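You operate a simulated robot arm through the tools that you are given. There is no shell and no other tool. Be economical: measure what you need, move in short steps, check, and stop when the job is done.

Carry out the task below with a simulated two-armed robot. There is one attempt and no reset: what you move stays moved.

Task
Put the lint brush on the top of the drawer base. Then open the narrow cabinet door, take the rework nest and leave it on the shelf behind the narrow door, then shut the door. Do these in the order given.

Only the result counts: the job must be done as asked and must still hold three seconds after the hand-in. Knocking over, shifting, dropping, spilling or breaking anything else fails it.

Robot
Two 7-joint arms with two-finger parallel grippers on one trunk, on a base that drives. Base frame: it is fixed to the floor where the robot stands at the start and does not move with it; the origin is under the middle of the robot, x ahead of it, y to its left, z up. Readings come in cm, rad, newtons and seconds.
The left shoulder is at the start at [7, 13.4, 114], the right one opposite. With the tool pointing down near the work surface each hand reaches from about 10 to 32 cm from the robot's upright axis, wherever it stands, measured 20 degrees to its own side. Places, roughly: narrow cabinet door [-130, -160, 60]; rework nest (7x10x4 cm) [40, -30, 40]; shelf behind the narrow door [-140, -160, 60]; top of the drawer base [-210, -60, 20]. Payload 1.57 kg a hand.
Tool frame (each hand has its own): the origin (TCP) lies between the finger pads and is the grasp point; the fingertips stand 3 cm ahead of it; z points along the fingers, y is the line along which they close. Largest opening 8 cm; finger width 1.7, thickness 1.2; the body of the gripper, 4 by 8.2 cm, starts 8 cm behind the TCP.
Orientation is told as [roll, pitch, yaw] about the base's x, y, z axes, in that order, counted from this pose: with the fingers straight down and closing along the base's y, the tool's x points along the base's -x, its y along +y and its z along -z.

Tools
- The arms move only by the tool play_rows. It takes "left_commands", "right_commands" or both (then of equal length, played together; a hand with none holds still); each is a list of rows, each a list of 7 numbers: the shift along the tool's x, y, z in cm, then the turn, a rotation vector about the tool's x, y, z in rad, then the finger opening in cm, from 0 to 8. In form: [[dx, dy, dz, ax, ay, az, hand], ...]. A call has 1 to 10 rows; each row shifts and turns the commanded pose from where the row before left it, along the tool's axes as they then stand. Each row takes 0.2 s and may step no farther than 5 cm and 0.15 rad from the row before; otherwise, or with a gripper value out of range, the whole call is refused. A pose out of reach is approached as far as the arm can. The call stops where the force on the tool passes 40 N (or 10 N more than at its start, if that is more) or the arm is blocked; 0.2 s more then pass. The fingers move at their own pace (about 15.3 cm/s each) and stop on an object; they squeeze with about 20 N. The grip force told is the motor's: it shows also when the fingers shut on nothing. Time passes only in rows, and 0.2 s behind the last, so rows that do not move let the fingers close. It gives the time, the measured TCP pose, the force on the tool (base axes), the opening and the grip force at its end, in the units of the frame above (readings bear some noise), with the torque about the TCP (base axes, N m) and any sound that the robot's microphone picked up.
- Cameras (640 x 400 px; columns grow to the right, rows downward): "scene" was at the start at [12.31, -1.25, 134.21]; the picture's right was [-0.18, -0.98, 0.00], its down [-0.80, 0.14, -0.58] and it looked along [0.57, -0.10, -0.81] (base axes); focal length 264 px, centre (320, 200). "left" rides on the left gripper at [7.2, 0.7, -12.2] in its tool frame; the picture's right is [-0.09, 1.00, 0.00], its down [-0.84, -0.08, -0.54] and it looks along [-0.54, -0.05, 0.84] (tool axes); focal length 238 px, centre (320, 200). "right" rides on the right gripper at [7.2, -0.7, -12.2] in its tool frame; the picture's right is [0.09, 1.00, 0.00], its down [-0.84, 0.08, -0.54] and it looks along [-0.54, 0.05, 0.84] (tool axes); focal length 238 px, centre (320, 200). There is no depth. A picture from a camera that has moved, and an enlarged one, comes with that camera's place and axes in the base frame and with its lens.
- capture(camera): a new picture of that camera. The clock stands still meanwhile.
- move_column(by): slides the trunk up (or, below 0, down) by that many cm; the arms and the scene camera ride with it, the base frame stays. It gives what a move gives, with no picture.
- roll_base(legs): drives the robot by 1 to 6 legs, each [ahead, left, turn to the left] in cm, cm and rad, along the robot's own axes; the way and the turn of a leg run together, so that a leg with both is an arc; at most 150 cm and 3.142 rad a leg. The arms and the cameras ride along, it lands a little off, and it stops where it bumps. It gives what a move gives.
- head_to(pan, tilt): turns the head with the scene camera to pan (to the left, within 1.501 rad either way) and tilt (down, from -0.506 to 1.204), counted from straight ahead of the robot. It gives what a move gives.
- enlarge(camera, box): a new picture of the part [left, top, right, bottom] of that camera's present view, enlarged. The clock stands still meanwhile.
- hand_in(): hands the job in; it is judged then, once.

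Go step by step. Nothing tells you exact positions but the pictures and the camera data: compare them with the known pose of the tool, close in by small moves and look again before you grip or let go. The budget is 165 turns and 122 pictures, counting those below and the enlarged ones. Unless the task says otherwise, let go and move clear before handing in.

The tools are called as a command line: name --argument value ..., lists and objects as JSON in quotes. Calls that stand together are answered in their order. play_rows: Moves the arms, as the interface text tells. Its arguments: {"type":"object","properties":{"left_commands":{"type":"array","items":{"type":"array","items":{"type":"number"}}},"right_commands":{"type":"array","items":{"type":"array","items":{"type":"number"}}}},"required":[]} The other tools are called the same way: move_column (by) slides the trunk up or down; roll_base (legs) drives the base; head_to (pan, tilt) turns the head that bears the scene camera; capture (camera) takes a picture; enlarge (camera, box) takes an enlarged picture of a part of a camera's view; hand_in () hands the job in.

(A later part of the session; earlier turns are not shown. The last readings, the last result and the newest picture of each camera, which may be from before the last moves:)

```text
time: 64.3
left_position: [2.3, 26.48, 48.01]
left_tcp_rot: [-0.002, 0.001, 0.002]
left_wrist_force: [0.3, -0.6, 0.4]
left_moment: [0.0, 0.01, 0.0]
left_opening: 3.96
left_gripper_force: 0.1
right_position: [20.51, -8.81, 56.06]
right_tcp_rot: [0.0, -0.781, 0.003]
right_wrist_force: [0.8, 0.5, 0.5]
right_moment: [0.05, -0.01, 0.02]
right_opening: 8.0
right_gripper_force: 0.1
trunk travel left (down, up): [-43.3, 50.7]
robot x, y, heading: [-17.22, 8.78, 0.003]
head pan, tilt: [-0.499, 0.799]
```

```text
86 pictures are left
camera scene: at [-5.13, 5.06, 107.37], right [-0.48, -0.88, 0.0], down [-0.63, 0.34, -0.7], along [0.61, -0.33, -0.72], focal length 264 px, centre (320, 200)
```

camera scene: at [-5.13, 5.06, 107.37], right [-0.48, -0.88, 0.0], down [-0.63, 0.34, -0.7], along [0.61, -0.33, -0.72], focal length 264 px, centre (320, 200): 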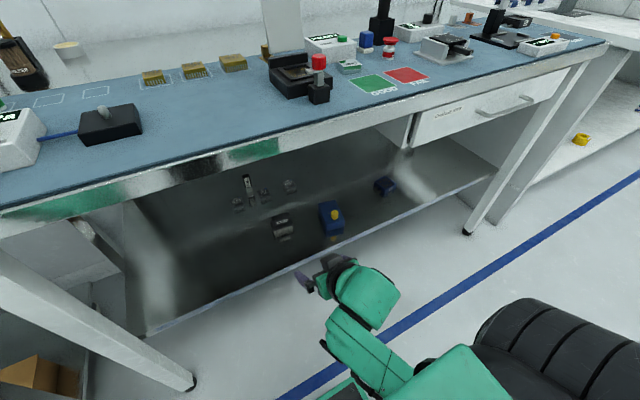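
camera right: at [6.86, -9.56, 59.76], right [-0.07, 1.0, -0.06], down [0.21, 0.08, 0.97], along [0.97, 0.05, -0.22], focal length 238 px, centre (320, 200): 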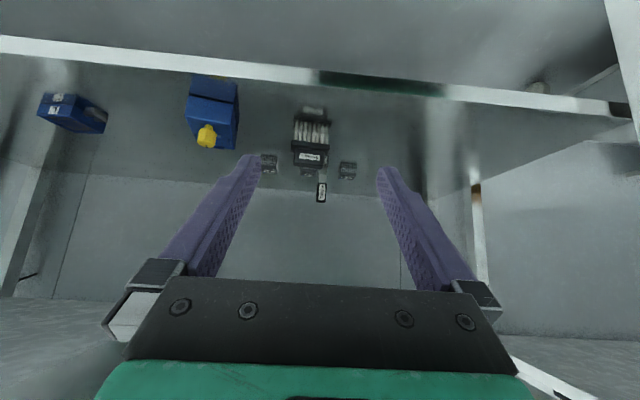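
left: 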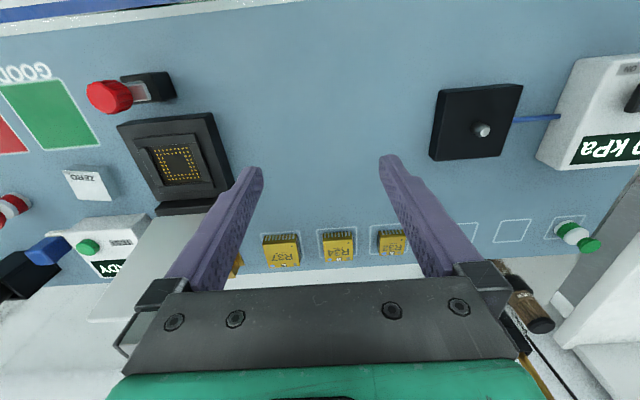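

The brush stands upright on its bristles at about x 40–45, y −10, handle top z≈46. I advance the base so the hand comes close to it and look again.

roll_base --legs '[[11, 0, 0]]'

enlarge --camera "right" --box '[180, 30, 420, 180]'

enlarge --camera "scene" --box '[200, 150, 440, 300]'

```text
time: 65.5
left_position: [13.5, 26.58, 47.87]
left_tcp_rot: [0.0, 0.0, 0.003]
left_wrist_force: [0.1, 0.0, 0.5]
left_moment: [0.03, 0.0, -0.01]
left_opening: 3.99
left_gripper_force: 0.0
right_position: [31.6, -8.9, 56.19]
right_tcp_rot: [0.0, -0.78, 0.005]
right_wrist_force: [-0.8, -0.4, -0.4]
right_moment: [0.01, 0.0, 0.01]
right_opening: 8.0
right_gripper_force: 0.0
trunk travel left (down, up): [-43.3, 50.7]
robot x, y, heading: [-6.36, 9.2, -0.0]
head pan, tilt: [-0.499, 0.799]
```

```text
2.67 times, centred on (300, 105) of right
camera zoom: at [17.93, -9.52, 59.75], right [-0.07, 1.0, -0.07], down [0.21, 0.08, 0.97], along [0.97, 0.05, -0.22], focal length 636 px, centre (373, 453)
```

zoom: 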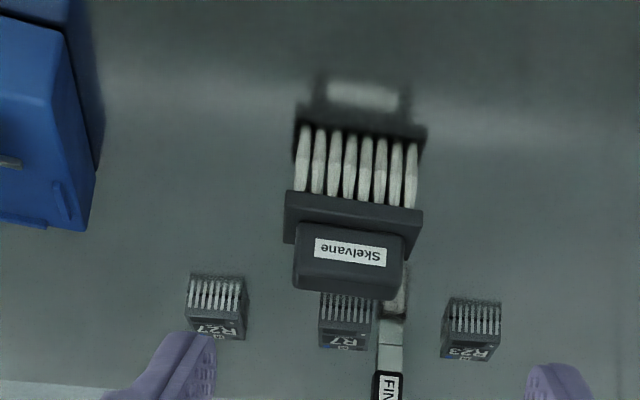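

```text
2.67 times, centred on (320, 225) of scene
camera zoom: at [5.95, 5.1, 107.36], right [-0.48, -0.88, 0.0], down [-0.63, 0.34, -0.7], along [0.61, -0.33, -0.72], focal length 705 px, centre (320, 133)
```

zoom: 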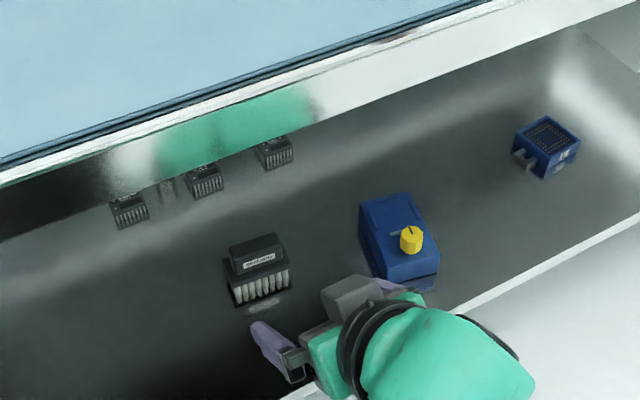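

Triangulation puts the handle top centre near [48.2,-9.8,44.4]. I move to a standoff along the 45° approach and check.

play_rows --right_commands '[[-0.75, -0.2, 2.47, 0, 0, 0, 8], [-0.75, -0.2, 2.47, 0, 0, 0, 8], [-0.75, -0.2, 2.47, 0, 0, 0, 8], [-0.75, -0.2, 2.47, 0, 0, 0, 8]]'

enlarge --camera "right" --box '[180, 30, 460, 220]'

enlarge --camera "scene" --box '[220, 170, 400, 290]'

```text
time: 66.5
left_position: [13.51, 26.53, 47.99]
left_tcp_rot: [-0.001, -0.001, -0.001]
left_wrist_force: [0.2, 0.4, 0.6]
left_moment: [0.05, 0.02, 0.01]
left_opening: 4.03
left_gripper_force: 0.0
right_position: [40.68, -9.5, 51.26]
right_tcp_rot: [0.0, -0.779, 0.005]
right_wrist_force: [0.2, -0.5, 0.4]
right_moment: [-0.02, -0.01, 0.03]
right_opening: 7.99
right_gripper_force: 0.1
trunk travel left (down, up): [-43.3, 50.7]
robot x, y, heading: [-6.67, 9.23, -0.002]
head pan, tilt: [-0.499, 0.799]
```

```text
2.11 times, centred on (320, 125) of right
camera zoom: at [27.03, -10.23, 54.84], right [-0.07, 1.0, -0.06], down [0.21, 0.08, 0.97], along [0.97, 0.05, -0.22], focal length 502 px, centre (320, 358)
```

zoom: 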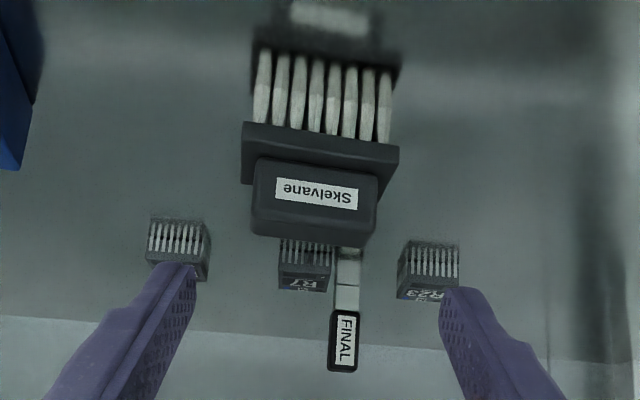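

```text
3.33 times, centred on (310, 230) of scene
camera zoom: at [5.89, 5.1, 107.37], right [-0.48, -0.88, 0.0], down [-0.63, 0.34, -0.7], along [0.61, -0.33, -0.72], focal length 881 px, centre (353, 100)
```

zoom: 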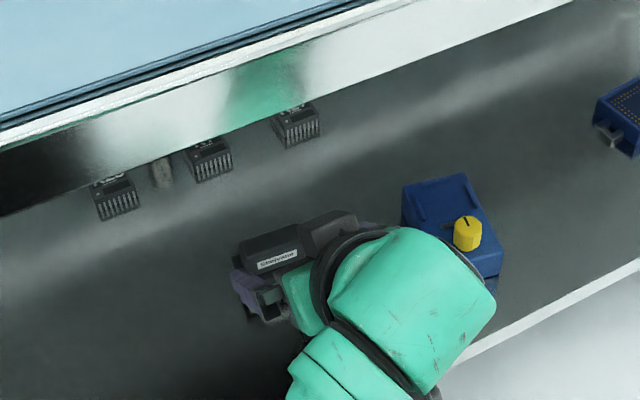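

The handle spans z≈41.5–44.2 and x≈46.8–50; fingers straddle it symmetric. I go in along the tool axis and close.

play_rows --right_commands '[[0.1, -0.2, 2.3, 0, 0, 0, 8], [0.1, -0.2, 2.3, 0, 0, 0, 8], [0.1, 0, 2.3, 0, 0, 0, 8], [0.1, 0, 2.3, 0, 0, 0, 8], [0, 0, 0, 0, 0, 0, 8]]'

enlarge --camera "right" --box '[180, 30, 460, 220]'

```text
time: 67.7
left_position: [13.2, 26.54, 47.91]
left_tcp_rot: [0.0, -0.001, 0.001]
left_wrist_force: [-0.9, -0.7, -0.4]
left_moment: [-0.01, 0.08, 0.02]
left_opening: 4.01
left_gripper_force: 0.2
right_position: [46.88, -9.86, 44.55]
right_tcp_rot: [0.0, -0.78, 0.006]
right_wrist_force: [0.3, -0.3, -0.3]
right_moment: [-0.01, -0.01, 0.04]
right_opening: 8.0
right_gripper_force: 0.1
trunk travel left (down, up): [-43.3, 50.7]
robot x, y, heading: [-6.51, 8.79, -0.003]
head pan, tilt: [-0.499, 0.799]
```

```text
2.11 times, centred on (320, 125) of right
camera zoom: at [33.19, -10.65, 48.12], right [-0.07, 1.0, -0.07], down [0.21, 0.08, 0.97], along [0.97, 0.05, -0.22], focal length 502 px, centre (320, 358)
```

zoom: 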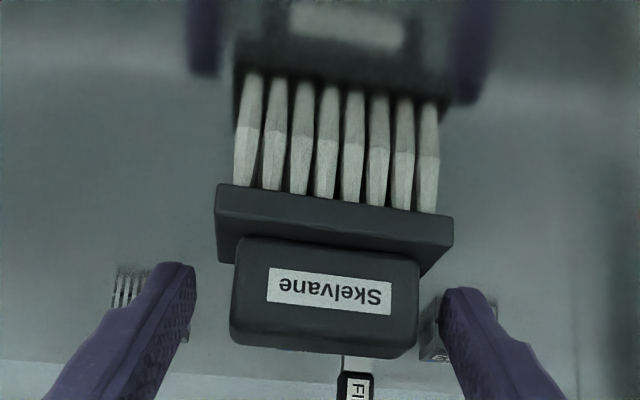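

Fingertips are only about 1 cm over the handle; I go 1.5 cm further, then close.

play_rows --right_commands '[[-0.79, 0, 1.34, 0, 0, 0, 8], [0, 0, 0, 0, 0, 0, 5], [0, 0, 0, 0, 0, 0, 3], [0, 0, 0, 0, 0, 0, 3]]'

enlarge --camera "right" --box '[180, 30, 460, 220]'

```text
time: 68.7
left_position: [13.46, 26.63, 47.91]
left_tcp_rot: [0.0, -0.002, 0.003]
left_wrist_force: [-0.3, 0.3, 0.3]
left_moment: [-0.01, 0.0, 0.01]
left_opening: 3.97
left_gripper_force: 0.0
right_position: [48.37, -9.96, 44.15]
right_tcp_rot: [0.0, -0.78, 0.003]
right_wrist_force: [0.2, 0.3, 1.0]
right_moment: [0.12, 0.0, 0.03]
right_opening: 6.08
right_gripper_force: 20.1
trunk travel left (down, up): [-43.3, 50.7]
robot x, y, heading: [-6.05, 8.91, -0.001]
head pan, tilt: [-0.499, 0.799]
```

```text
2.11 times, centred on (320, 125) of right
camera zoom: at [34.69, -10.64, 47.72], right [-0.07, 1.0, -0.06], down [0.21, 0.08, 0.97], along [0.97, 0.05, -0.22], focal length 502 px, centre (320, 358)
```

zoom: 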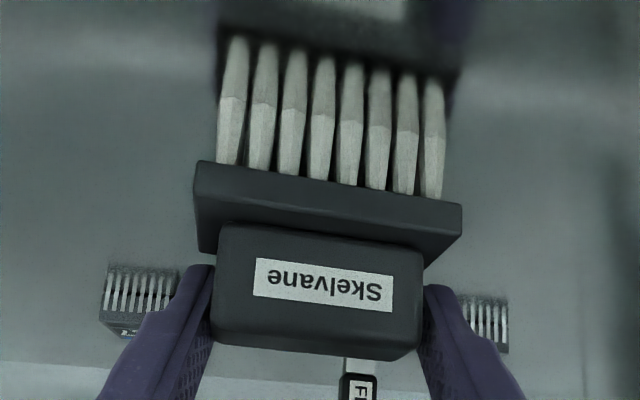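

Gripped at 6.1 cm. Lift straight up and check.

play_rows --right_commands '[[-0.7, 0, -0.71, 0, 0, 0, 3], [-1.4, 0, -1.42, 0, 0, 0, 3], [-2.1, 0, -2.13, 0, 0, 0, 3], [-2.1, 0, -2.13, 0, 0, 0, 3]]'

capture --camera "right"

```text
time: 69.7
left_position: [13.43, 26.5, 47.84]
left_tcp_rot: [0.0, 0.0, 0.004]
left_wrist_force: [-0.5, 0.1, -0.4]
left_moment: [-0.01, -0.01, 0.05]
left_opening: 4.0
left_gripper_force: 0.1
right_position: [48.24, -9.82, 53.04]
right_tcp_rot: [0.0, -0.781, 0.005]
right_wrist_force: [-0.5, 0.1, -0.6]
right_moment: [0.02, 0.0, 0.0]
right_opening: 6.03
right_gripper_force: 19.9
trunk travel left (down, up): [-43.3, 50.7]
robot x, y, heading: [-6.34, 9.1, -0.0]
head pan, tilt: [-0.499, 0.799]
```

```text
79 pictures are left
camera right: at [34.59, -10.59, 56.65], right [-0.07, 1.0, -0.07], down [0.21, 0.08, 0.97], along [0.97, 0.05, -0.22], focal length 238 px, centre (320, 200)
```

right: 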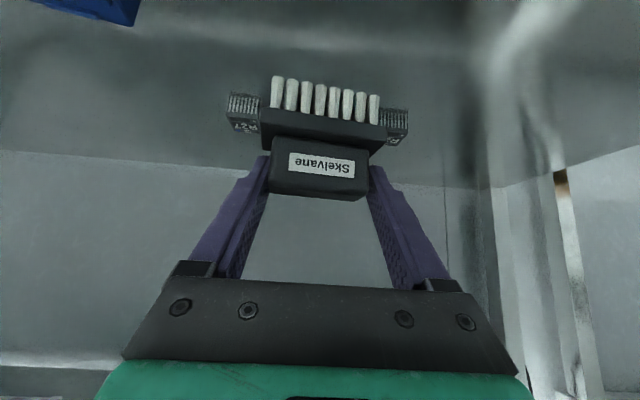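

Brush is held. I back away, turn to face -y, and travel to the drawer base with extra distance from the machine.

roll_base --legs '[[-50, 0, 0], [0, 0, -1.571], [-22, 0, 0], [0, -128, 0]]'

head_to --pan -0.15 --tilt 0.7

capture --camera "scene"

capture --camera "right"

```text
time: 83.8
left_position: [-166.86, 10.55, 47.86]
left_tcp_rot: [0.0, 0.001, -1.571]
left_wrist_force: [-0.3, -0.1, 0.1]
left_moment: [-0.05, 0.06, -0.01]
left_opening: 3.99
left_gripper_force: 0.0
right_position: [-203.17, -24.38, 52.94]
right_tcp_rot: [0.001, -0.781, -1.57]
right_wrist_force: [0.5, 0.1, -0.4]
right_moment: [0.0, 0.02, -0.01]
right_opening: 5.61
right_gripper_force: 20.2
trunk travel left (down, up): [-43.3, 50.7]
robot x, y, heading: [-184.81, 30.26, -1.57]
head pan, tilt: [-0.499, 0.799]
```

```text
time: 84.6
left_position: [-166.79, 10.5, 47.97]
left_tcp_rot: [-0.001, 0.0, -1.569]
left_wrist_force: [-0.2, -0.1, 1.0]
left_moment: [-0.02, 0.03, -0.01]
left_opening: 4.01
left_gripper_force: 0.1
right_position: [-203.34, -24.24, 52.94]
right_tcp_rot: [0.0, -0.78, -1.568]
right_wrist_force: [1.1, 0.7, 0.1]
right_moment: [-0.02, -0.03, 0.04]
right_opening: 5.54
right_gripper_force: 20.1
trunk travel left (down, up): [-43.3, 50.7]
robot x, y, heading: [-184.3, 30.8, -1.57]
head pan, tilt: [-0.15, 0.7]
```

```text
78 pictures are left
camera scene: at [-185.56, 16.98, 108.2], right [-0.99, 0.15, 0.0], down [0.1, 0.64, -0.76], along [-0.11, -0.76, -0.64], focal length 264 px, centre (320, 200)
```

scene: 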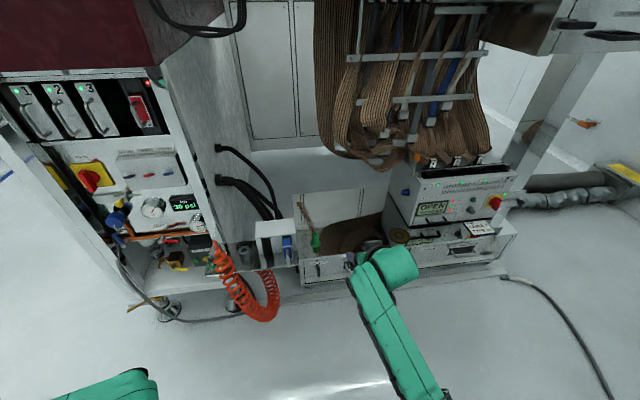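

```text
77 pictures are left
camera right: at [-203.97, -10.52, 56.61], right [1.0, 0.07, -0.07], down [0.08, -0.21, 0.97], along [0.05, -0.97, -0.22], focal length 238 px, centre (320, 200)
```

right: 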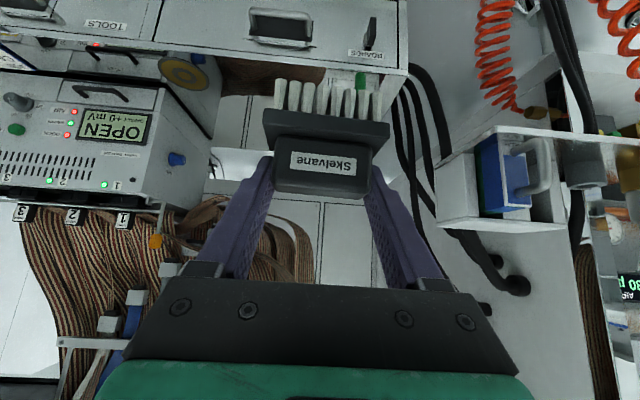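

The brush is still in the hand, slightly settled. I zoom in on the drawer base top to choose a free spot.

enlarge --camera "scene" --box '[260, 170, 440, 290]'

capture --camera "left"

```text
3.33 times, centred on (350, 230) of scene
camera zoom: at [-185.56, 16.98, 108.2], right [-0.99, 0.15, 0.0], down [0.1, 0.64, -0.76], along [-0.11, -0.76, -0.64], focal length 881 px, centre (220, 100)
```

zoom: 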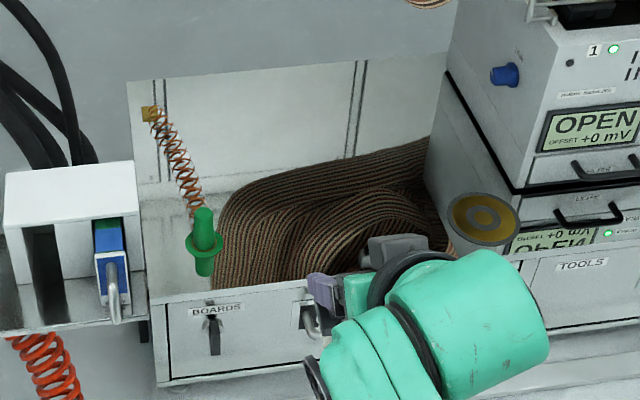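

```text
75 pictures are left
camera left: at [-165.98, 17.81, 60.03], right [1.0, -0.09, 0.0], down [-0.08, -0.84, 0.54], along [-0.05, -0.54, -0.84], focal length 238 px, centre (320, 200)
```

left: 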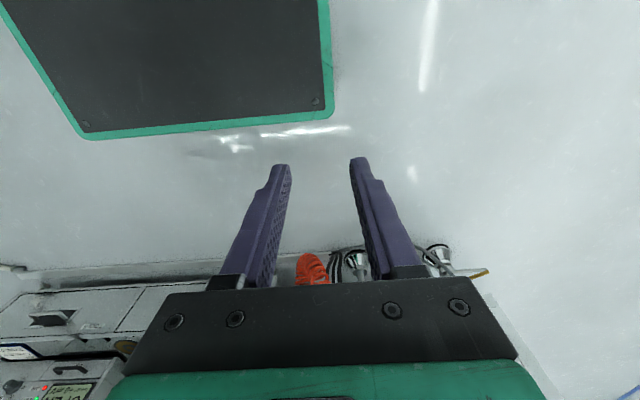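

The free part of the top is a strip on its left side, next to the hanging green plug. I go closer to see it from steeper above.

roll_base --legs '[[20, 0, 0]]'

head_to --pan -0.1 --tilt 1.0

enlarge --camera "scene" --box '[240, 100, 420, 220]'

enlarge --camera "right" --box '[160, 0, 480, 200]'

```text
time: 86.2
left_position: [-166.75, -9.55, 47.96]
left_tcp_rot: [-0.001, 0.001, -1.571]
left_wrist_force: [0.7, -0.1, 0.4]
left_moment: [0.03, -0.01, 0.01]
left_opening: 4.01
left_gripper_force: 0.0
right_position: [-203.36, -44.26, 53.0]
right_tcp_rot: [0.001, -0.779, -1.569]
right_wrist_force: [0.2, 0.3, 0.1]
right_moment: [0.0, -0.01, 0.0]
right_opening: 5.55
right_gripper_force: 20.1
trunk travel left (down, up): [-43.3, 50.7]
robot x, y, heading: [-184.26, 10.31, -1.572]
head pan, tilt: [-0.15, 0.7]
```

```text
time: 87.0
left_position: [-166.81, -9.36, 47.93]
left_tcp_rot: [0.0, -0.001, -1.571]
left_wrist_force: [0.2, -0.1, -0.1]
left_moment: [-0.03, -0.01, -0.01]
left_opening: 4.01
left_gripper_force: 0.0
right_position: [-203.33, -44.15, 53.01]
right_tcp_rot: [0.0, -0.781, -1.569]
right_wrist_force: [-0.3, 0.0, -0.9]
right_moment: [0.01, 0.01, -0.01]
right_opening: 5.59
right_gripper_force: 19.8
trunk travel left (down, up): [-43.3, 50.7]
robot x, y, heading: [-184.33, 10.54, -1.567]
head pan, tilt: [-0.099, 1.0]
```

```text
3.33 times, centred on (330, 160) of scene
camera zoom: at [-184.97, -1.57, 105.87], right [-1.0, 0.1, 0.0], down [0.08, 0.84, -0.54], along [-0.05, -0.54, -0.84], focal length 881 px, centre (287, 333)
```

zoom: 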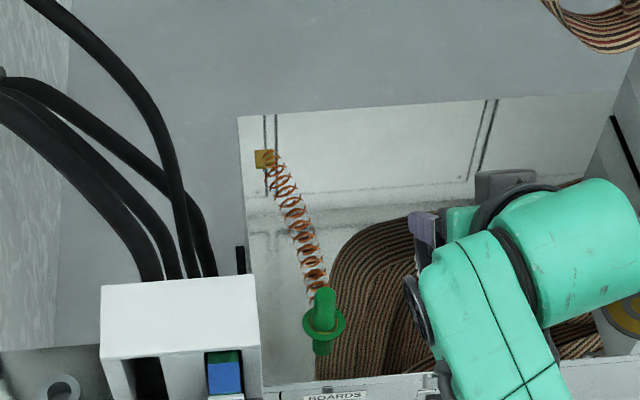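

```text
2.00 times, centred on (320, 100) of right
camera zoom: at [-203.97, -30.52, 56.6], right [1.0, 0.07, -0.07], down [0.08, -0.21, 0.97], along [0.05, -0.97, -0.22], focal length 477 px, centre (320, 400)
```

zoom: 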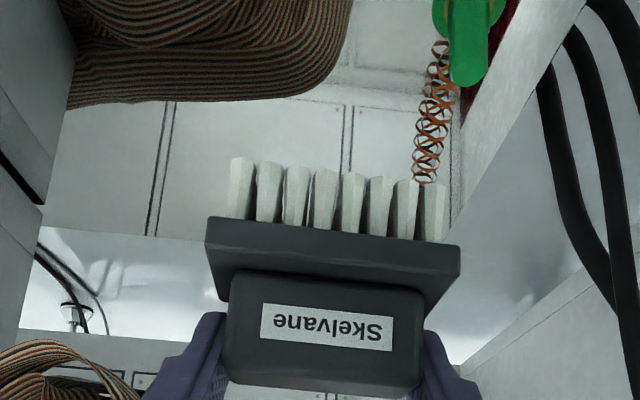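

I have an estimate: free floor patch at about x −193…−201, y −71…−77 between the spring cord and the coil. I extend the arm 8 cm, lower a little and approach with the base, then re-check.

play_rows --right_commands '[[-1.42, 0, 1.41, 0, 0, 0, 3], [-1.42, 0, 1.41, 0, 0, 0, 3], [-1.42, 0, 1.41, 0, 0, 0, 3], [-1.42, 0, 1.41, 0, 0, 0, 3]]'

roll_base --legs '[[16, 6.5, 0]]'

capture --camera "scene"

capture --camera "right"

```text
time: 88.0
left_position: [-166.73, -9.36, 47.98]
left_tcp_rot: [0.0, -0.002, -1.57]
left_wrist_force: [-0.4, -0.4, -0.2]
left_moment: [-0.02, 0.03, 0.01]
left_opening: 3.96
left_gripper_force: 0.0
right_position: [-203.31, -52.42, 52.89]
right_tcp_rot: [0.0, -0.781, -1.569]
right_wrist_force: [-0.9, -0.4, 0.1]
right_moment: [0.01, 0.04, 0.02]
right_opening: 5.58
right_gripper_force: 20.0
trunk travel left (down, up): [-43.3, 50.7]
robot x, y, heading: [-184.39, 10.65, -1.568]
head pan, tilt: [-0.099, 1.0]
```

```text
time: 89.5
left_position: [-160.42, -25.63, 47.93]
left_tcp_rot: [0.0, 0.0, -1.57]
left_wrist_force: [0.8, 0.0, 0.6]
left_moment: [0.01, 0.01, 0.01]
left_opening: 4.0
left_gripper_force: 0.0
right_position: [-196.92, -68.45, 52.81]
right_tcp_rot: [0.0, -0.78, -1.57]
right_wrist_force: [-0.9, -0.4, -1.2]
right_moment: [0.0, -0.01, -0.03]
right_opening: 5.54
right_gripper_force: 19.8
trunk travel left (down, up): [-43.3, 50.7]
robot x, y, heading: [-177.87, -6.1, -1.573]
head pan, tilt: [-0.099, 1.0]
```

```text
72 pictures are left
camera scene: at [-178.5, -17.67, 105.85], right [-0.99, 0.1, 0.0], down [0.08, 0.84, -0.54], along [-0.05, -0.54, -0.84], focal length 264 px, centre (320, 200)
```

scene: 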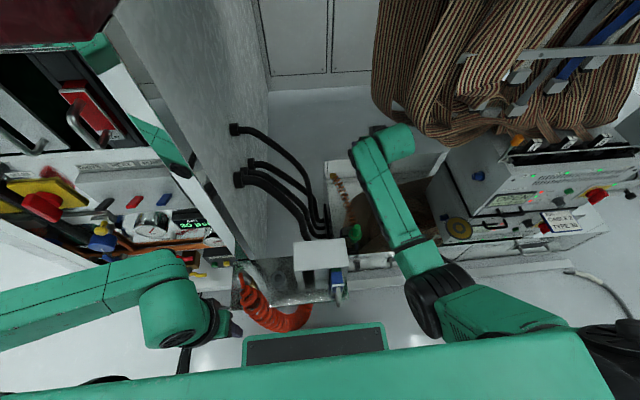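

```text
71 pictures are left
camera right: at [-197.56, -54.62, 56.51], right [1.0, 0.07, -0.07], down [0.08, -0.21, 0.97], along [0.05, -0.97, -0.22], focal length 238 px, centre (320, 200)
```

right: 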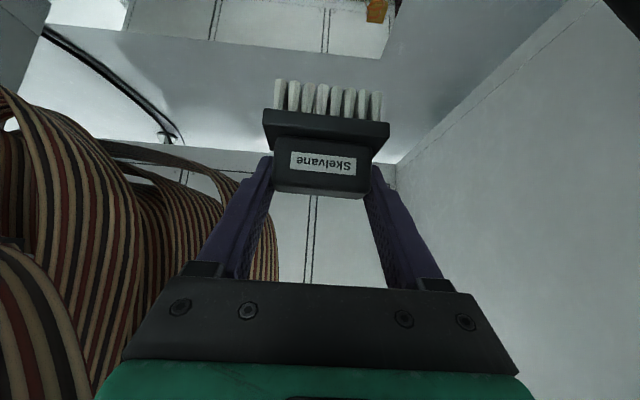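

Lower the trunk by 13 cm and look again with the hand camera.

move_column --by -13

capture --camera "right"

enlarge --camera "scene" --box '[280, 120, 480, 270]'

```text
time: 91.1
left_position: [-160.28, -25.46, 34.87]
left_tcp_rot: [-0.002, -0.001, -1.57]
left_wrist_force: [0.6, 0.7, -0.4]
left_moment: [0.0, -0.02, 0.0]
left_opening: 3.98
left_gripper_force: 0.1
right_position: [-196.93, -68.31, 39.93]
right_tcp_rot: [0.0, -0.78, -1.57]
right_wrist_force: [-0.4, -0.3, -0.9]
right_moment: [-0.02, 0.01, 0.01]
right_opening: 5.57
right_gripper_force: 20.5
trunk travel left (down, up): [-30.3, 63.7]
robot x, y, heading: [-177.67, -5.66, -1.572]
head pan, tilt: [-0.099, 1.0]
```

```text
70 pictures are left
camera right: at [-197.57, -54.58, 43.56], right [1.0, 0.07, -0.06], down [0.08, -0.21, 0.97], along [0.05, -0.97, -0.22], focal length 238 px, centre (320, 200)
```

right: 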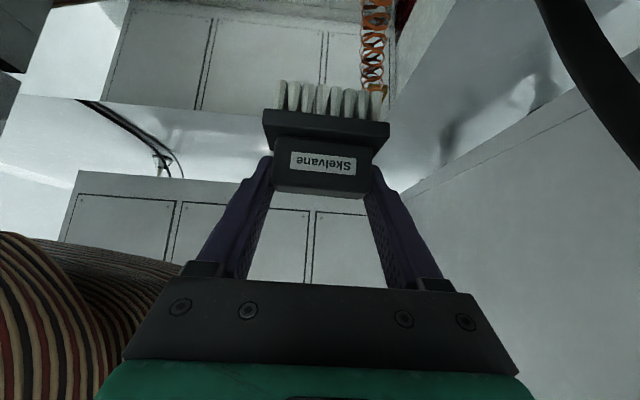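

```text
2.67 times, centred on (380, 195) of scene
camera zoom: at [-178.53, -17.58, 92.86], right [-0.99, 0.1, 0.0], down [0.08, 0.84, -0.54], along [-0.05, -0.54, -0.84], focal length 705 px, centre (160, 213)
```

zoom: 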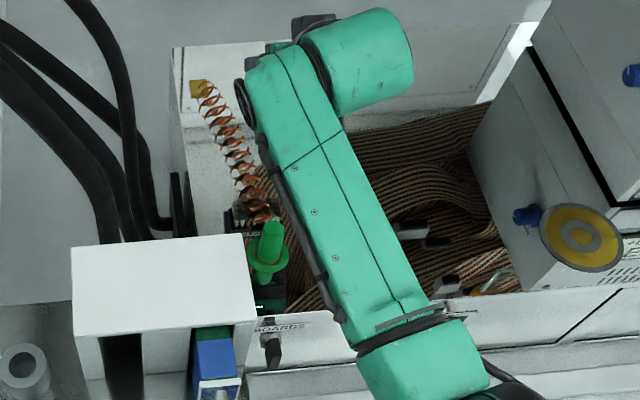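

The geometry shows the drawer base's top is a recessed tray (rim z≈25, floor z≈13-15, back wall y≈-84). I zoom in further on the left part of the tray.

enlarge --camera "scene" --box '[335, 130, 425, 250]'

enlarge --camera "right" --box '[100, 0, 480, 130]'

```text
3.33 times, centred on (380, 190) of scene
camera zoom: at [-178.53, -17.58, 92.86], right [-0.99, 0.1, 0.0], down [0.08, 0.84, -0.54], along [-0.05, -0.54, -0.84], focal length 881 px, centre (120, 233)
```

zoom: 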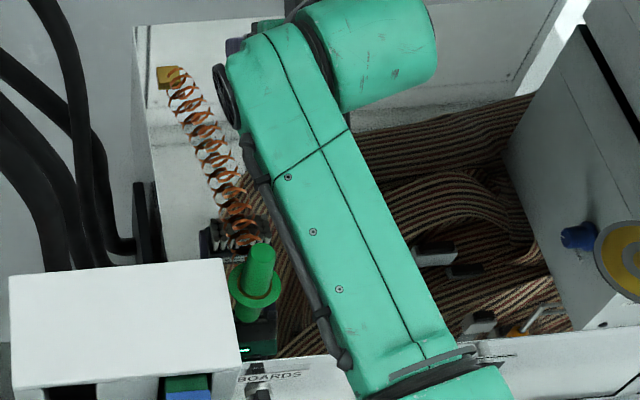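

```text
1.68 times, centred on (290, 65) of right
camera zoom: at [-197.57, -54.58, 43.56], right [1.0, 0.07, -0.06], down [0.08, -0.21, 0.97], along [0.05, -0.97, -0.22], focal length 401 px, centre (370, 427)
```

zoom: 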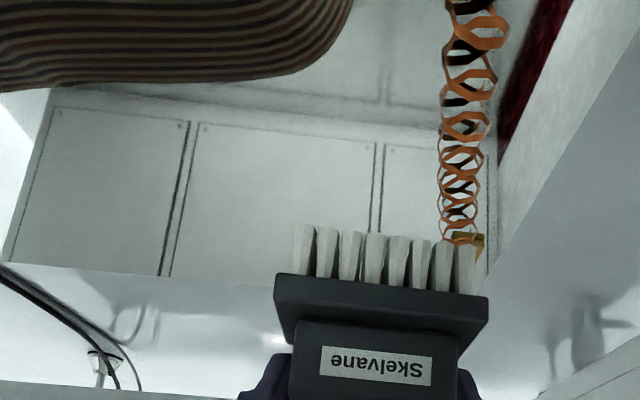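

The hand view shows free glossy tray floor between the coil and the spring cord, by the back wall. I move forward 5.5 cm with the base and look before lowering.

roll_base --legs '[[5, 0, 0]]'

move_column --by -5

capture --camera "right"

enlarge --camera "scene" --box '[280, 80, 480, 230]'

```text
time: 91.9
left_position: [-160.45, -25.75, 34.93]
left_tcp_rot: [0.0, 0.023, -1.575]
left_wrist_force: [-0.7, 2.9, 0.9]
left_moment: [-0.34, -0.04, -0.02]
left_opening: 4.0
left_gripper_force: 0.0
right_position: [-196.92, -69.53, 39.87]
right_tcp_rot: [-0.002, -0.778, -1.568]
right_wrist_force: [-0.1, -0.5, -0.6]
right_moment: [-0.02, -0.01, 0.02]
right_opening: 5.55
right_gripper_force: 20.6
trunk travel left (down, up): [-30.3, 63.7]
robot x, y, heading: [-178.0, -7.25, -1.573]
head pan, tilt: [-0.099, 1.0]
stopped in leg 1: the force on the tool passed its limit (the readings are from after the stop); the commanded pose is now the measured one
```

```text
time: 92.8
left_position: [-160.29, -25.92, 30.03]
left_tcp_rot: [0.001, 0.024, -1.572]
left_wrist_force: [0.1, -0.2, -0.2]
left_moment: [-0.02, 0.0, 0.02]
left_opening: 4.0
left_gripper_force: 0.0
right_position: [-196.9, -69.48, 34.91]
right_tcp_rot: [0.0, -0.781, -1.568]
right_wrist_force: [0.1, -0.4, 0.2]
right_moment: [0.01, -0.02, -0.01]
right_opening: 5.53
right_gripper_force: 19.8
trunk travel left (down, up): [-25.3, 68.7]
robot x, y, heading: [-178.22, -6.86, -1.575]
head pan, tilt: [-0.099, 1.0]
```

```text
66 pictures are left
camera right: at [-197.55, -55.89, 38.53], right [1.0, 0.07, -0.06], down [0.08, -0.21, 0.97], along [0.05, -0.97, -0.22], focal length 238 px, centre (320, 200)
```

right: 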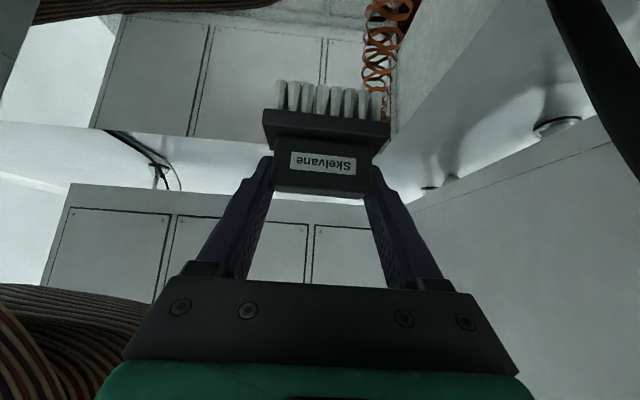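

```text
2.67 times, centred on (380, 155) of scene
camera zoom: at [-178.52, -18.9, 87.86], right [-0.99, 0.1, 0.0], down [0.08, 0.84, -0.54], along [-0.05, -0.54, -0.84], focal length 705 px, centre (160, 320)
```

zoom: 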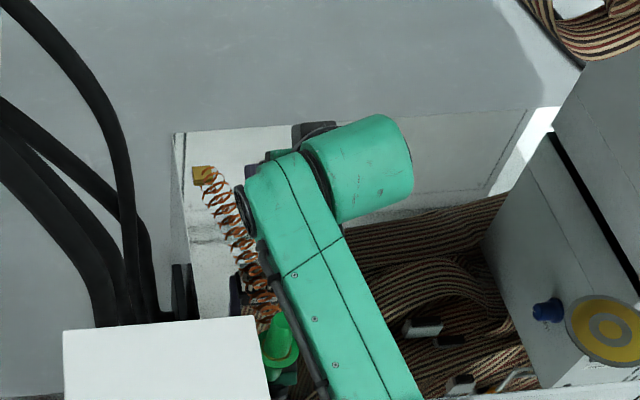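

The left hand touched the machine's side, so I stopped. I back the base a little and pull the left hand back.

roll_base --legs '[[-3, 0, 0]]'

play_rows --left_commands '[[2, 0, 0, 0, 0, 0, 2], [2, 0, 0, 0, 0, 0, 2], [2, 0, 0, 0, 0, 0, 2], [2, 0, 0, 0, 0, 0, 2]]'

head_to --pan 0.5 --tilt 1.1

capture --camera "scene"

```text
time: 93.6
left_position: [-160.42, -22.89, 29.94]
left_tcp_rot: [0.0, 0.023, -1.572]
left_wrist_force: [-0.3, 0.4, 0.2]
left_moment: [0.02, 0.01, -0.02]
left_opening: 3.98
left_gripper_force: 0.0
right_position: [-196.89, -66.73, 34.86]
right_tcp_rot: [-0.001, -0.779, -1.569]
right_wrist_force: [0.4, -0.3, -0.6]
right_moment: [-0.01, 0.0, -0.03]
right_opening: 5.56
right_gripper_force: 19.8
trunk travel left (down, up): [-25.3, 68.7]
robot x, y, heading: [-177.83, -3.55, -1.569]
head pan, tilt: [-0.099, 1.0]
```

```text
time: 94.6
left_position: [-160.35, -18.98, 30.1]
left_tcp_rot: [0.001, 0.026, -1.572]
left_wrist_force: [-0.4, -0.6, 0.2]
left_moment: [0.01, 0.02, 0.02]
left_opening: 1.99
left_gripper_force: 0.1
left hand out of reach, approached as far as the arm can: row 3, 4
right_position: [-196.91, -66.63, 34.77]
right_tcp_rot: [0.0, -0.778, -1.567]
right_wrist_force: [-0.9, -0.1, -0.4]
right_moment: [0.02, 0.01, 0.0]
right_opening: 5.55
right_gripper_force: 19.5
trunk travel left (down, up): [-25.3, 68.7]
robot x, y, heading: [-177.88, -4.21, -1.571]
head pan, tilt: [-0.099, 1.0]
```

```text
time: 95.6
left_position: [-160.41, -19.04, 29.92]
left_tcp_rot: [0.0, 0.025, -1.571]
left_wrist_force: [-0.5, 0.4, 0.6]
left_moment: [0.03, -0.01, 0.02]
left_opening: 1.98
left_gripper_force: 0.1
right_position: [-196.9, -66.55, 34.8]
right_tcp_rot: [0.001, -0.778, -1.568]
right_wrist_force: [-0.2, 0.1, -0.8]
right_moment: [0.03, 0.01, 0.04]
right_opening: 5.58
right_gripper_force: 19.7
trunk travel left (down, up): [-25.3, 68.7]
robot x, y, heading: [-178.1, -4.33, -1.571]
head pan, tilt: [0.499, 1.1]
```

```text
64 pictures are left
camera scene: at [-174.8, -14.51, 87.2], right [-0.88, -0.48, 0.0], down [-0.43, 0.78, -0.45], along [0.22, -0.4, -0.89], focal length 264 px, centre (320, 200)
```

scene: 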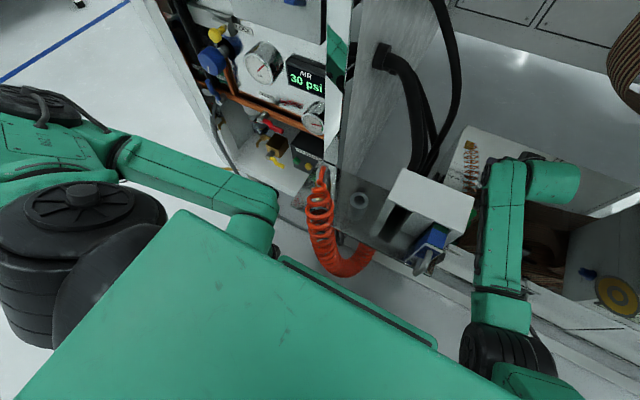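

Left hand is clear now. I extend the right arm forward 7 cm toward the drop spot.

play_rows --right_commands '[[-1.25, 0, 1.24, 0, 0, 0, 3], [-1.25, 0, 1.24, 0, 0, 0, 3], [-1.25, 0, 1.24, 0, 0, 0, 3], [-1.25, 0, 1.24, 0, 0, 0, 3]]'

enlarge --camera "right" --box '[100, 0, 480, 200]'

```text
time: 96.6
left_position: [-160.4, -18.99, 30.06]
left_tcp_rot: [0.001, 0.026, -1.572]
left_wrist_force: [1.1, -0.4, -0.6]
left_moment: [-0.04, 0.0, 0.0]
left_opening: 1.98
left_gripper_force: 0.1
right_position: [-196.79, -73.57, 34.77]
right_tcp_rot: [0.001, -0.779, -1.57]
right_wrist_force: [-0.1, 0.7, -1.9]
right_moment: [-0.01, 0.02, 0.0]
right_opening: 5.57
right_gripper_force: 19.8
trunk travel left (down, up): [-25.3, 68.7]
robot x, y, heading: [-177.68, -3.95, -1.571]
head pan, tilt: [0.499, 1.1]
```

```text
1.68 times, centred on (290, 100) of right
camera zoom: at [-197.49, -59.91, 38.48], right [1.0, 0.07, -0.07], down [0.08, -0.21, 0.97], along [0.05, -0.97, -0.22], focal length 401 px, centre (370, 368)
```

zoom: 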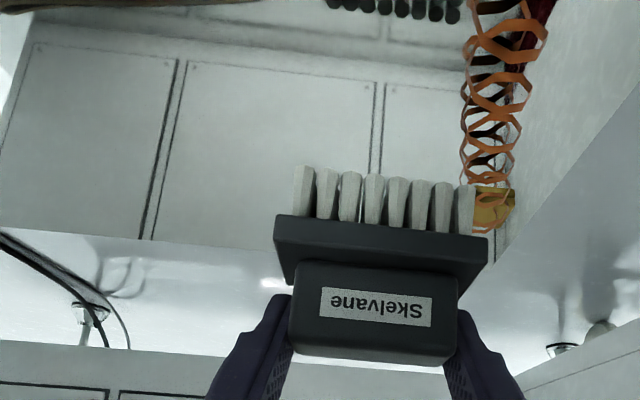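

I now believe the back wall is at y≈-84 with the free floor patch ahead of it. I'll move forward ~5 cm to put the brush at [-196.5,-80] and lower, feeling for contact.

roll_base --legs '[[4, 0, 0]]'

play_rows --right_commands '[[-0.7, 0, 0.7, 0, 0, 0, 3], [0.9, 0, 0.9, 0, 0, 0, 3], [0.9, 0, 0.9, 0, 0, 0, 3]]'

capture --camera "right"

```text
time: 97.5
left_position: [-160.36, -23.0, 29.92]
left_tcp_rot: [0.0, 0.024, -1.571]
left_wrist_force: [-0.5, 0.3, 0.4]
left_moment: [0.0, -0.02, -0.02]
left_opening: 1.98
left_gripper_force: 0.0
right_position: [-196.9, -77.58, 34.84]
right_tcp_rot: [0.001, -0.778, -1.568]
right_wrist_force: [1.4, 0.1, -0.3]
right_moment: [-0.01, 0.01, -0.02]
right_opening: 5.54
right_gripper_force: 19.8
trunk travel left (down, up): [-25.3, 68.7]
robot x, y, heading: [-178.16, -7.95, -1.57]
head pan, tilt: [0.499, 1.1]
```

```text
time: 98.3
left_position: [-160.28, -22.99, 29.99]
left_tcp_rot: [-0.001, 0.024, -1.572]
left_wrist_force: [-0.5, 0.4, 0.2]
left_moment: [-0.02, 0.0, 0.02]
left_opening: 1.99
left_gripper_force: 0.1
right_position: [-196.88, -78.56, 32.25]
right_tcp_rot: [0.001, -0.781, -1.568]
right_wrist_force: [0.5, -0.4, -0.5]
right_moment: [0.0, 0.02, -0.01]
right_opening: 5.53
right_gripper_force: 19.7
trunk travel left (down, up): [-25.3, 68.7]
robot x, y, heading: [-178.29, -7.95, -1.572]
head pan, tilt: [0.499, 1.1]
```

```text
62 pictures are left
camera right: at [-197.5, -64.87, 35.89], right [1.0, 0.07, -0.07], down [0.08, -0.21, 0.97], along [0.05, -0.97, -0.22], focal length 238 px, centre (320, 200)
```

right: 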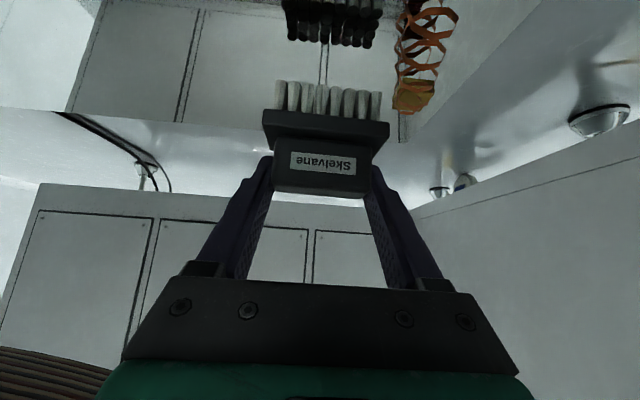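

The mirrored brush shows the top is a glossy plane at z≈24.5 (the "recess" was its reflection). I back off 2.5 cm from the rear edge, and lower gently until contact.

play_rows --right_commands '[[0.9, 0, -0.88, 0, 0, 0, 3], [0.9, 0, -0.88, 0, 0, 0, 3], [0.35, 0, 0.36, 0, 0, 0, 3]]'

enlarge --camera "right" --box '[160, 0, 480, 200]'

```text
time: 99.1
left_position: [-160.3, -23.12, 30.08]
left_tcp_rot: [0.001, 0.026, -1.573]
left_wrist_force: [-0.2, 0.5, 0.0]
left_moment: [0.02, 0.01, -0.02]
left_opening: 2.03
left_gripper_force: 0.0
right_position: [-196.76, -76.1, 31.95]
right_tcp_rot: [0.0, -0.778, -1.57]
right_wrist_force: [-0.4, 0.4, -0.7]
right_moment: [-0.02, -0.03, 0.01]
right_opening: 5.57
right_gripper_force: 20.0
trunk travel left (down, up): [-25.3, 68.7]
robot x, y, heading: [-177.96, -8.22, -1.573]
head pan, tilt: [0.499, 1.1]
```

```text
2.00 times, centred on (320, 100) of right
camera zoom: at [-197.5, -62.37, 35.43], right [1.0, 0.07, -0.06], down [0.08, -0.21, 0.97], along [0.05, -0.97, -0.22], focal length 477 px, centre (320, 400)
```

zoom: 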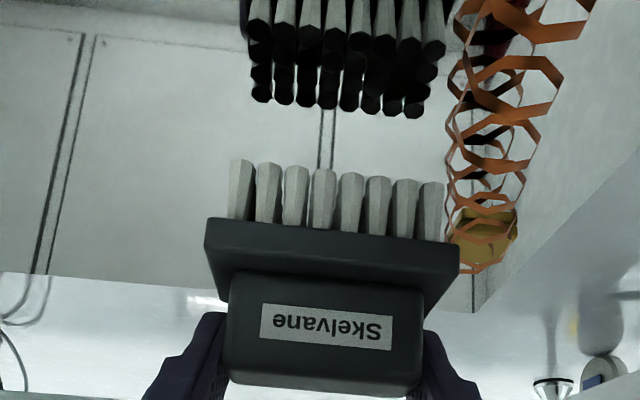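

The spring cord lies close on the right side, so I shift 3.5 cm to −x, then lower ~1.7 cm.

play_rows --right_commands '[[0, -1.75, 0, 0, 0, 0, 3], [0, -1.75, 0, 0, 0, 0, 3], [0.5, 0, 0.5, 0, 0, 0, 3], [0.5, 0, 0.5, 0, 0, 0, 3], [0.1, 0, 0.1, 0, 0, 0, 3]]'

capture --camera "right"

```text
time: 100.3
left_position: [-160.48, -22.97, 30.06]
left_tcp_rot: [-0.001, 0.022, -1.573]
left_wrist_force: [-0.5, -0.6, -0.8]
left_moment: [0.0, -0.02, 0.03]
left_opening: 1.99
left_gripper_force: 0.0
right_position: [-200.55, -76.05, 30.29]
right_tcp_rot: [-0.001, -0.78, -1.57]
right_wrist_force: [-0.5, 0.5, -1.0]
right_moment: [-0.04, -0.01, -0.02]
right_opening: 5.55
right_gripper_force: 19.8
trunk travel left (down, up): [-25.3, 68.7]
robot x, y, heading: [-177.86, -7.83, -1.57]
head pan, tilt: [0.499, 1.1]
```

```text
60 pictures are left
camera right: at [-201.04, -62.38, 33.87], right [1.0, 0.07, -0.07], down [0.08, -0.21, 0.97], along [0.05, -0.97, -0.22], focal length 238 px, centre (320, 200)
```

right: 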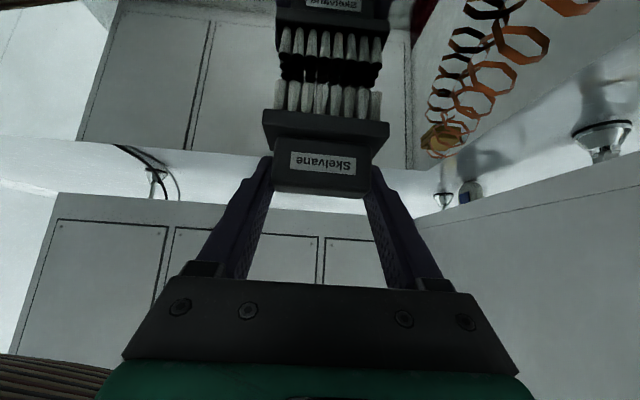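

play_rows --right_commands '[[0.18, 0, 0.18, 0, 0, 0, 3], [0.18, 0, 0.18, 0, 0, 0, 3], [0, 0, 0, 0, 0, 0, 3]]'

enlarge --camera "right" --box '[200, 0, 440, 150]'

```text
time: 101.1
left_position: [-160.39, -22.97, 29.99]
left_tcp_rot: [0.001, 0.024, -1.572]
left_wrist_force: [0.7, -0.3, -0.3]
left_moment: [0.0, -0.01, 0.0]
left_opening: 1.97
left_gripper_force: 0.0
right_position: [-200.29, -76.01, 29.75]
right_tcp_rot: [0.001, -0.779, -1.568]
right_wrist_force: [-0.6, 0.1, -1.1]
right_moment: [0.0, 0.04, -0.01]
right_opening: 5.59
right_gripper_force: 19.5
trunk travel left (down, up): [-25.3, 68.7]
robot x, y, heading: [-178.07, -7.97, -1.571]
head pan, tilt: [0.499, 1.1]
```

```text
2.67 times, centred on (320, 75) of right
camera zoom: at [-201.01, -62.37, 33.34], right [1.0, 0.07, -0.06], down [0.08, -0.21, 0.97], along [0.05, -0.97, -0.22], focal length 636 px, centre (320, 533)
```

zoom: 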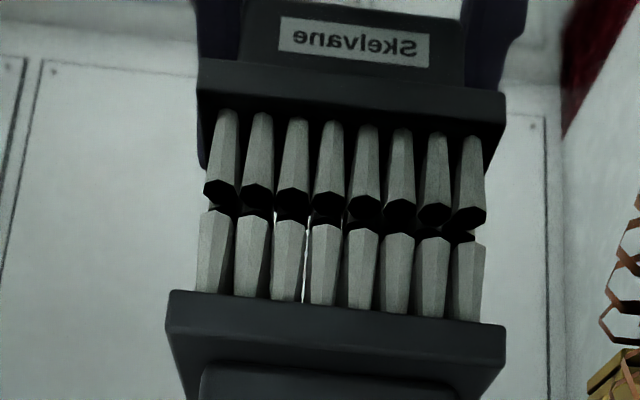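

play_rows --right_commands '[[0.14, 0, 0.14, 0, 0, 0, 3], [0.1, 0, 0.1, 0, 0, 0, 3], [0, 0, 0, 0, 0, 0, 3]]'

enlarge --camera "right" --box '[200, 0, 440, 150]'

```text
time: 101.9
left_position: [-160.51, -22.98, 29.9]
left_tcp_rot: [0.001, 0.024, -1.572]
left_wrist_force: [-0.1, 0.5, 0.6]
left_moment: [0.02, 0.02, 0.01]
left_opening: 2.0
left_gripper_force: 0.0
right_position: [-200.37, -76.15, 29.28]
right_tcp_rot: [0.001, -0.778, -1.569]
right_wrist_force: [0.1, -0.6, -0.5]
right_moment: [0.01, -0.02, -0.01]
right_opening: 5.55
right_gripper_force: 20.2
trunk travel left (down, up): [-25.3, 68.7]
robot x, y, heading: [-177.87, -7.83, -1.571]
head pan, tilt: [0.499, 1.1]
```

```text
2.67 times, centred on (320, 75) of right
camera zoom: at [-201.03, -62.4, 33.03], right [1.0, 0.07, -0.06], down [0.08, -0.21, 0.97], along [0.05, -0.97, -0.22], focal length 636 px, centre (320, 533)
```

zoom: 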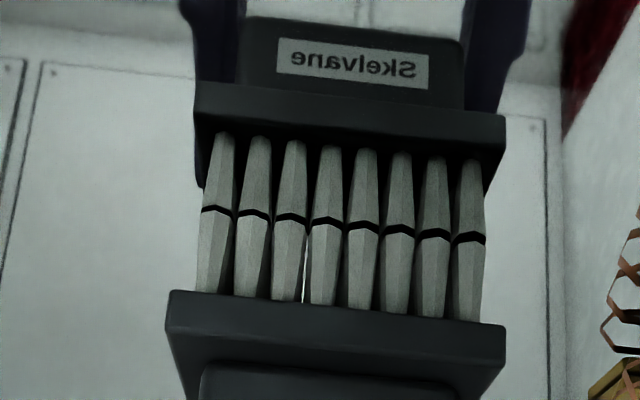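

Just about touching. A last tiny lower, then release and back off along the tool axis.

play_rows --right_commands '[[0.08, 0, 0.08, 0, 0, 0, 3], [0, 0, 0, 0, 0, 0, 3], [0, 0, 0, 0, 0, 0, 6.2], [0, 0, 0, 0, 0, 0, 8], [0, 0, 0, 0, 0, 0, 8]]'

enlarge --camera "right" --box '[200, 0, 440, 150]'

```text
time: 103.1
left_position: [-160.36, -22.94, 29.95]
left_tcp_rot: [0.0, 0.024, -1.574]
left_wrist_force: [-0.3, 0.2, -0.5]
left_moment: [0.02, 0.03, 0.01]
left_opening: 1.99
left_gripper_force: 0.0
right_position: [-200.32, -76.08, 29.21]
right_tcp_rot: [-0.002, -0.778, -1.569]
right_wrist_force: [0.3, -0.1, -0.6]
right_moment: [0.02, -0.01, 0.06]
right_opening: 8.0
right_gripper_force: 0.1
trunk travel left (down, up): [-25.3, 68.7]
robot x, y, heading: [-177.94, -7.67, -1.57]
head pan, tilt: [0.499, 1.1]
```

```text
2.67 times, centred on (320, 75) of right
camera zoom: at [-201.0, -62.38, 32.92], right [1.0, 0.07, -0.06], down [0.08, -0.21, 0.97], along [0.05, -0.97, -0.22], focal length 636 px, centre (320, 533)
```

zoom: 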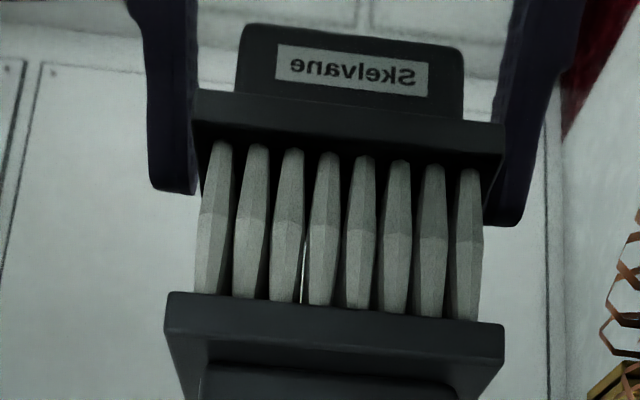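

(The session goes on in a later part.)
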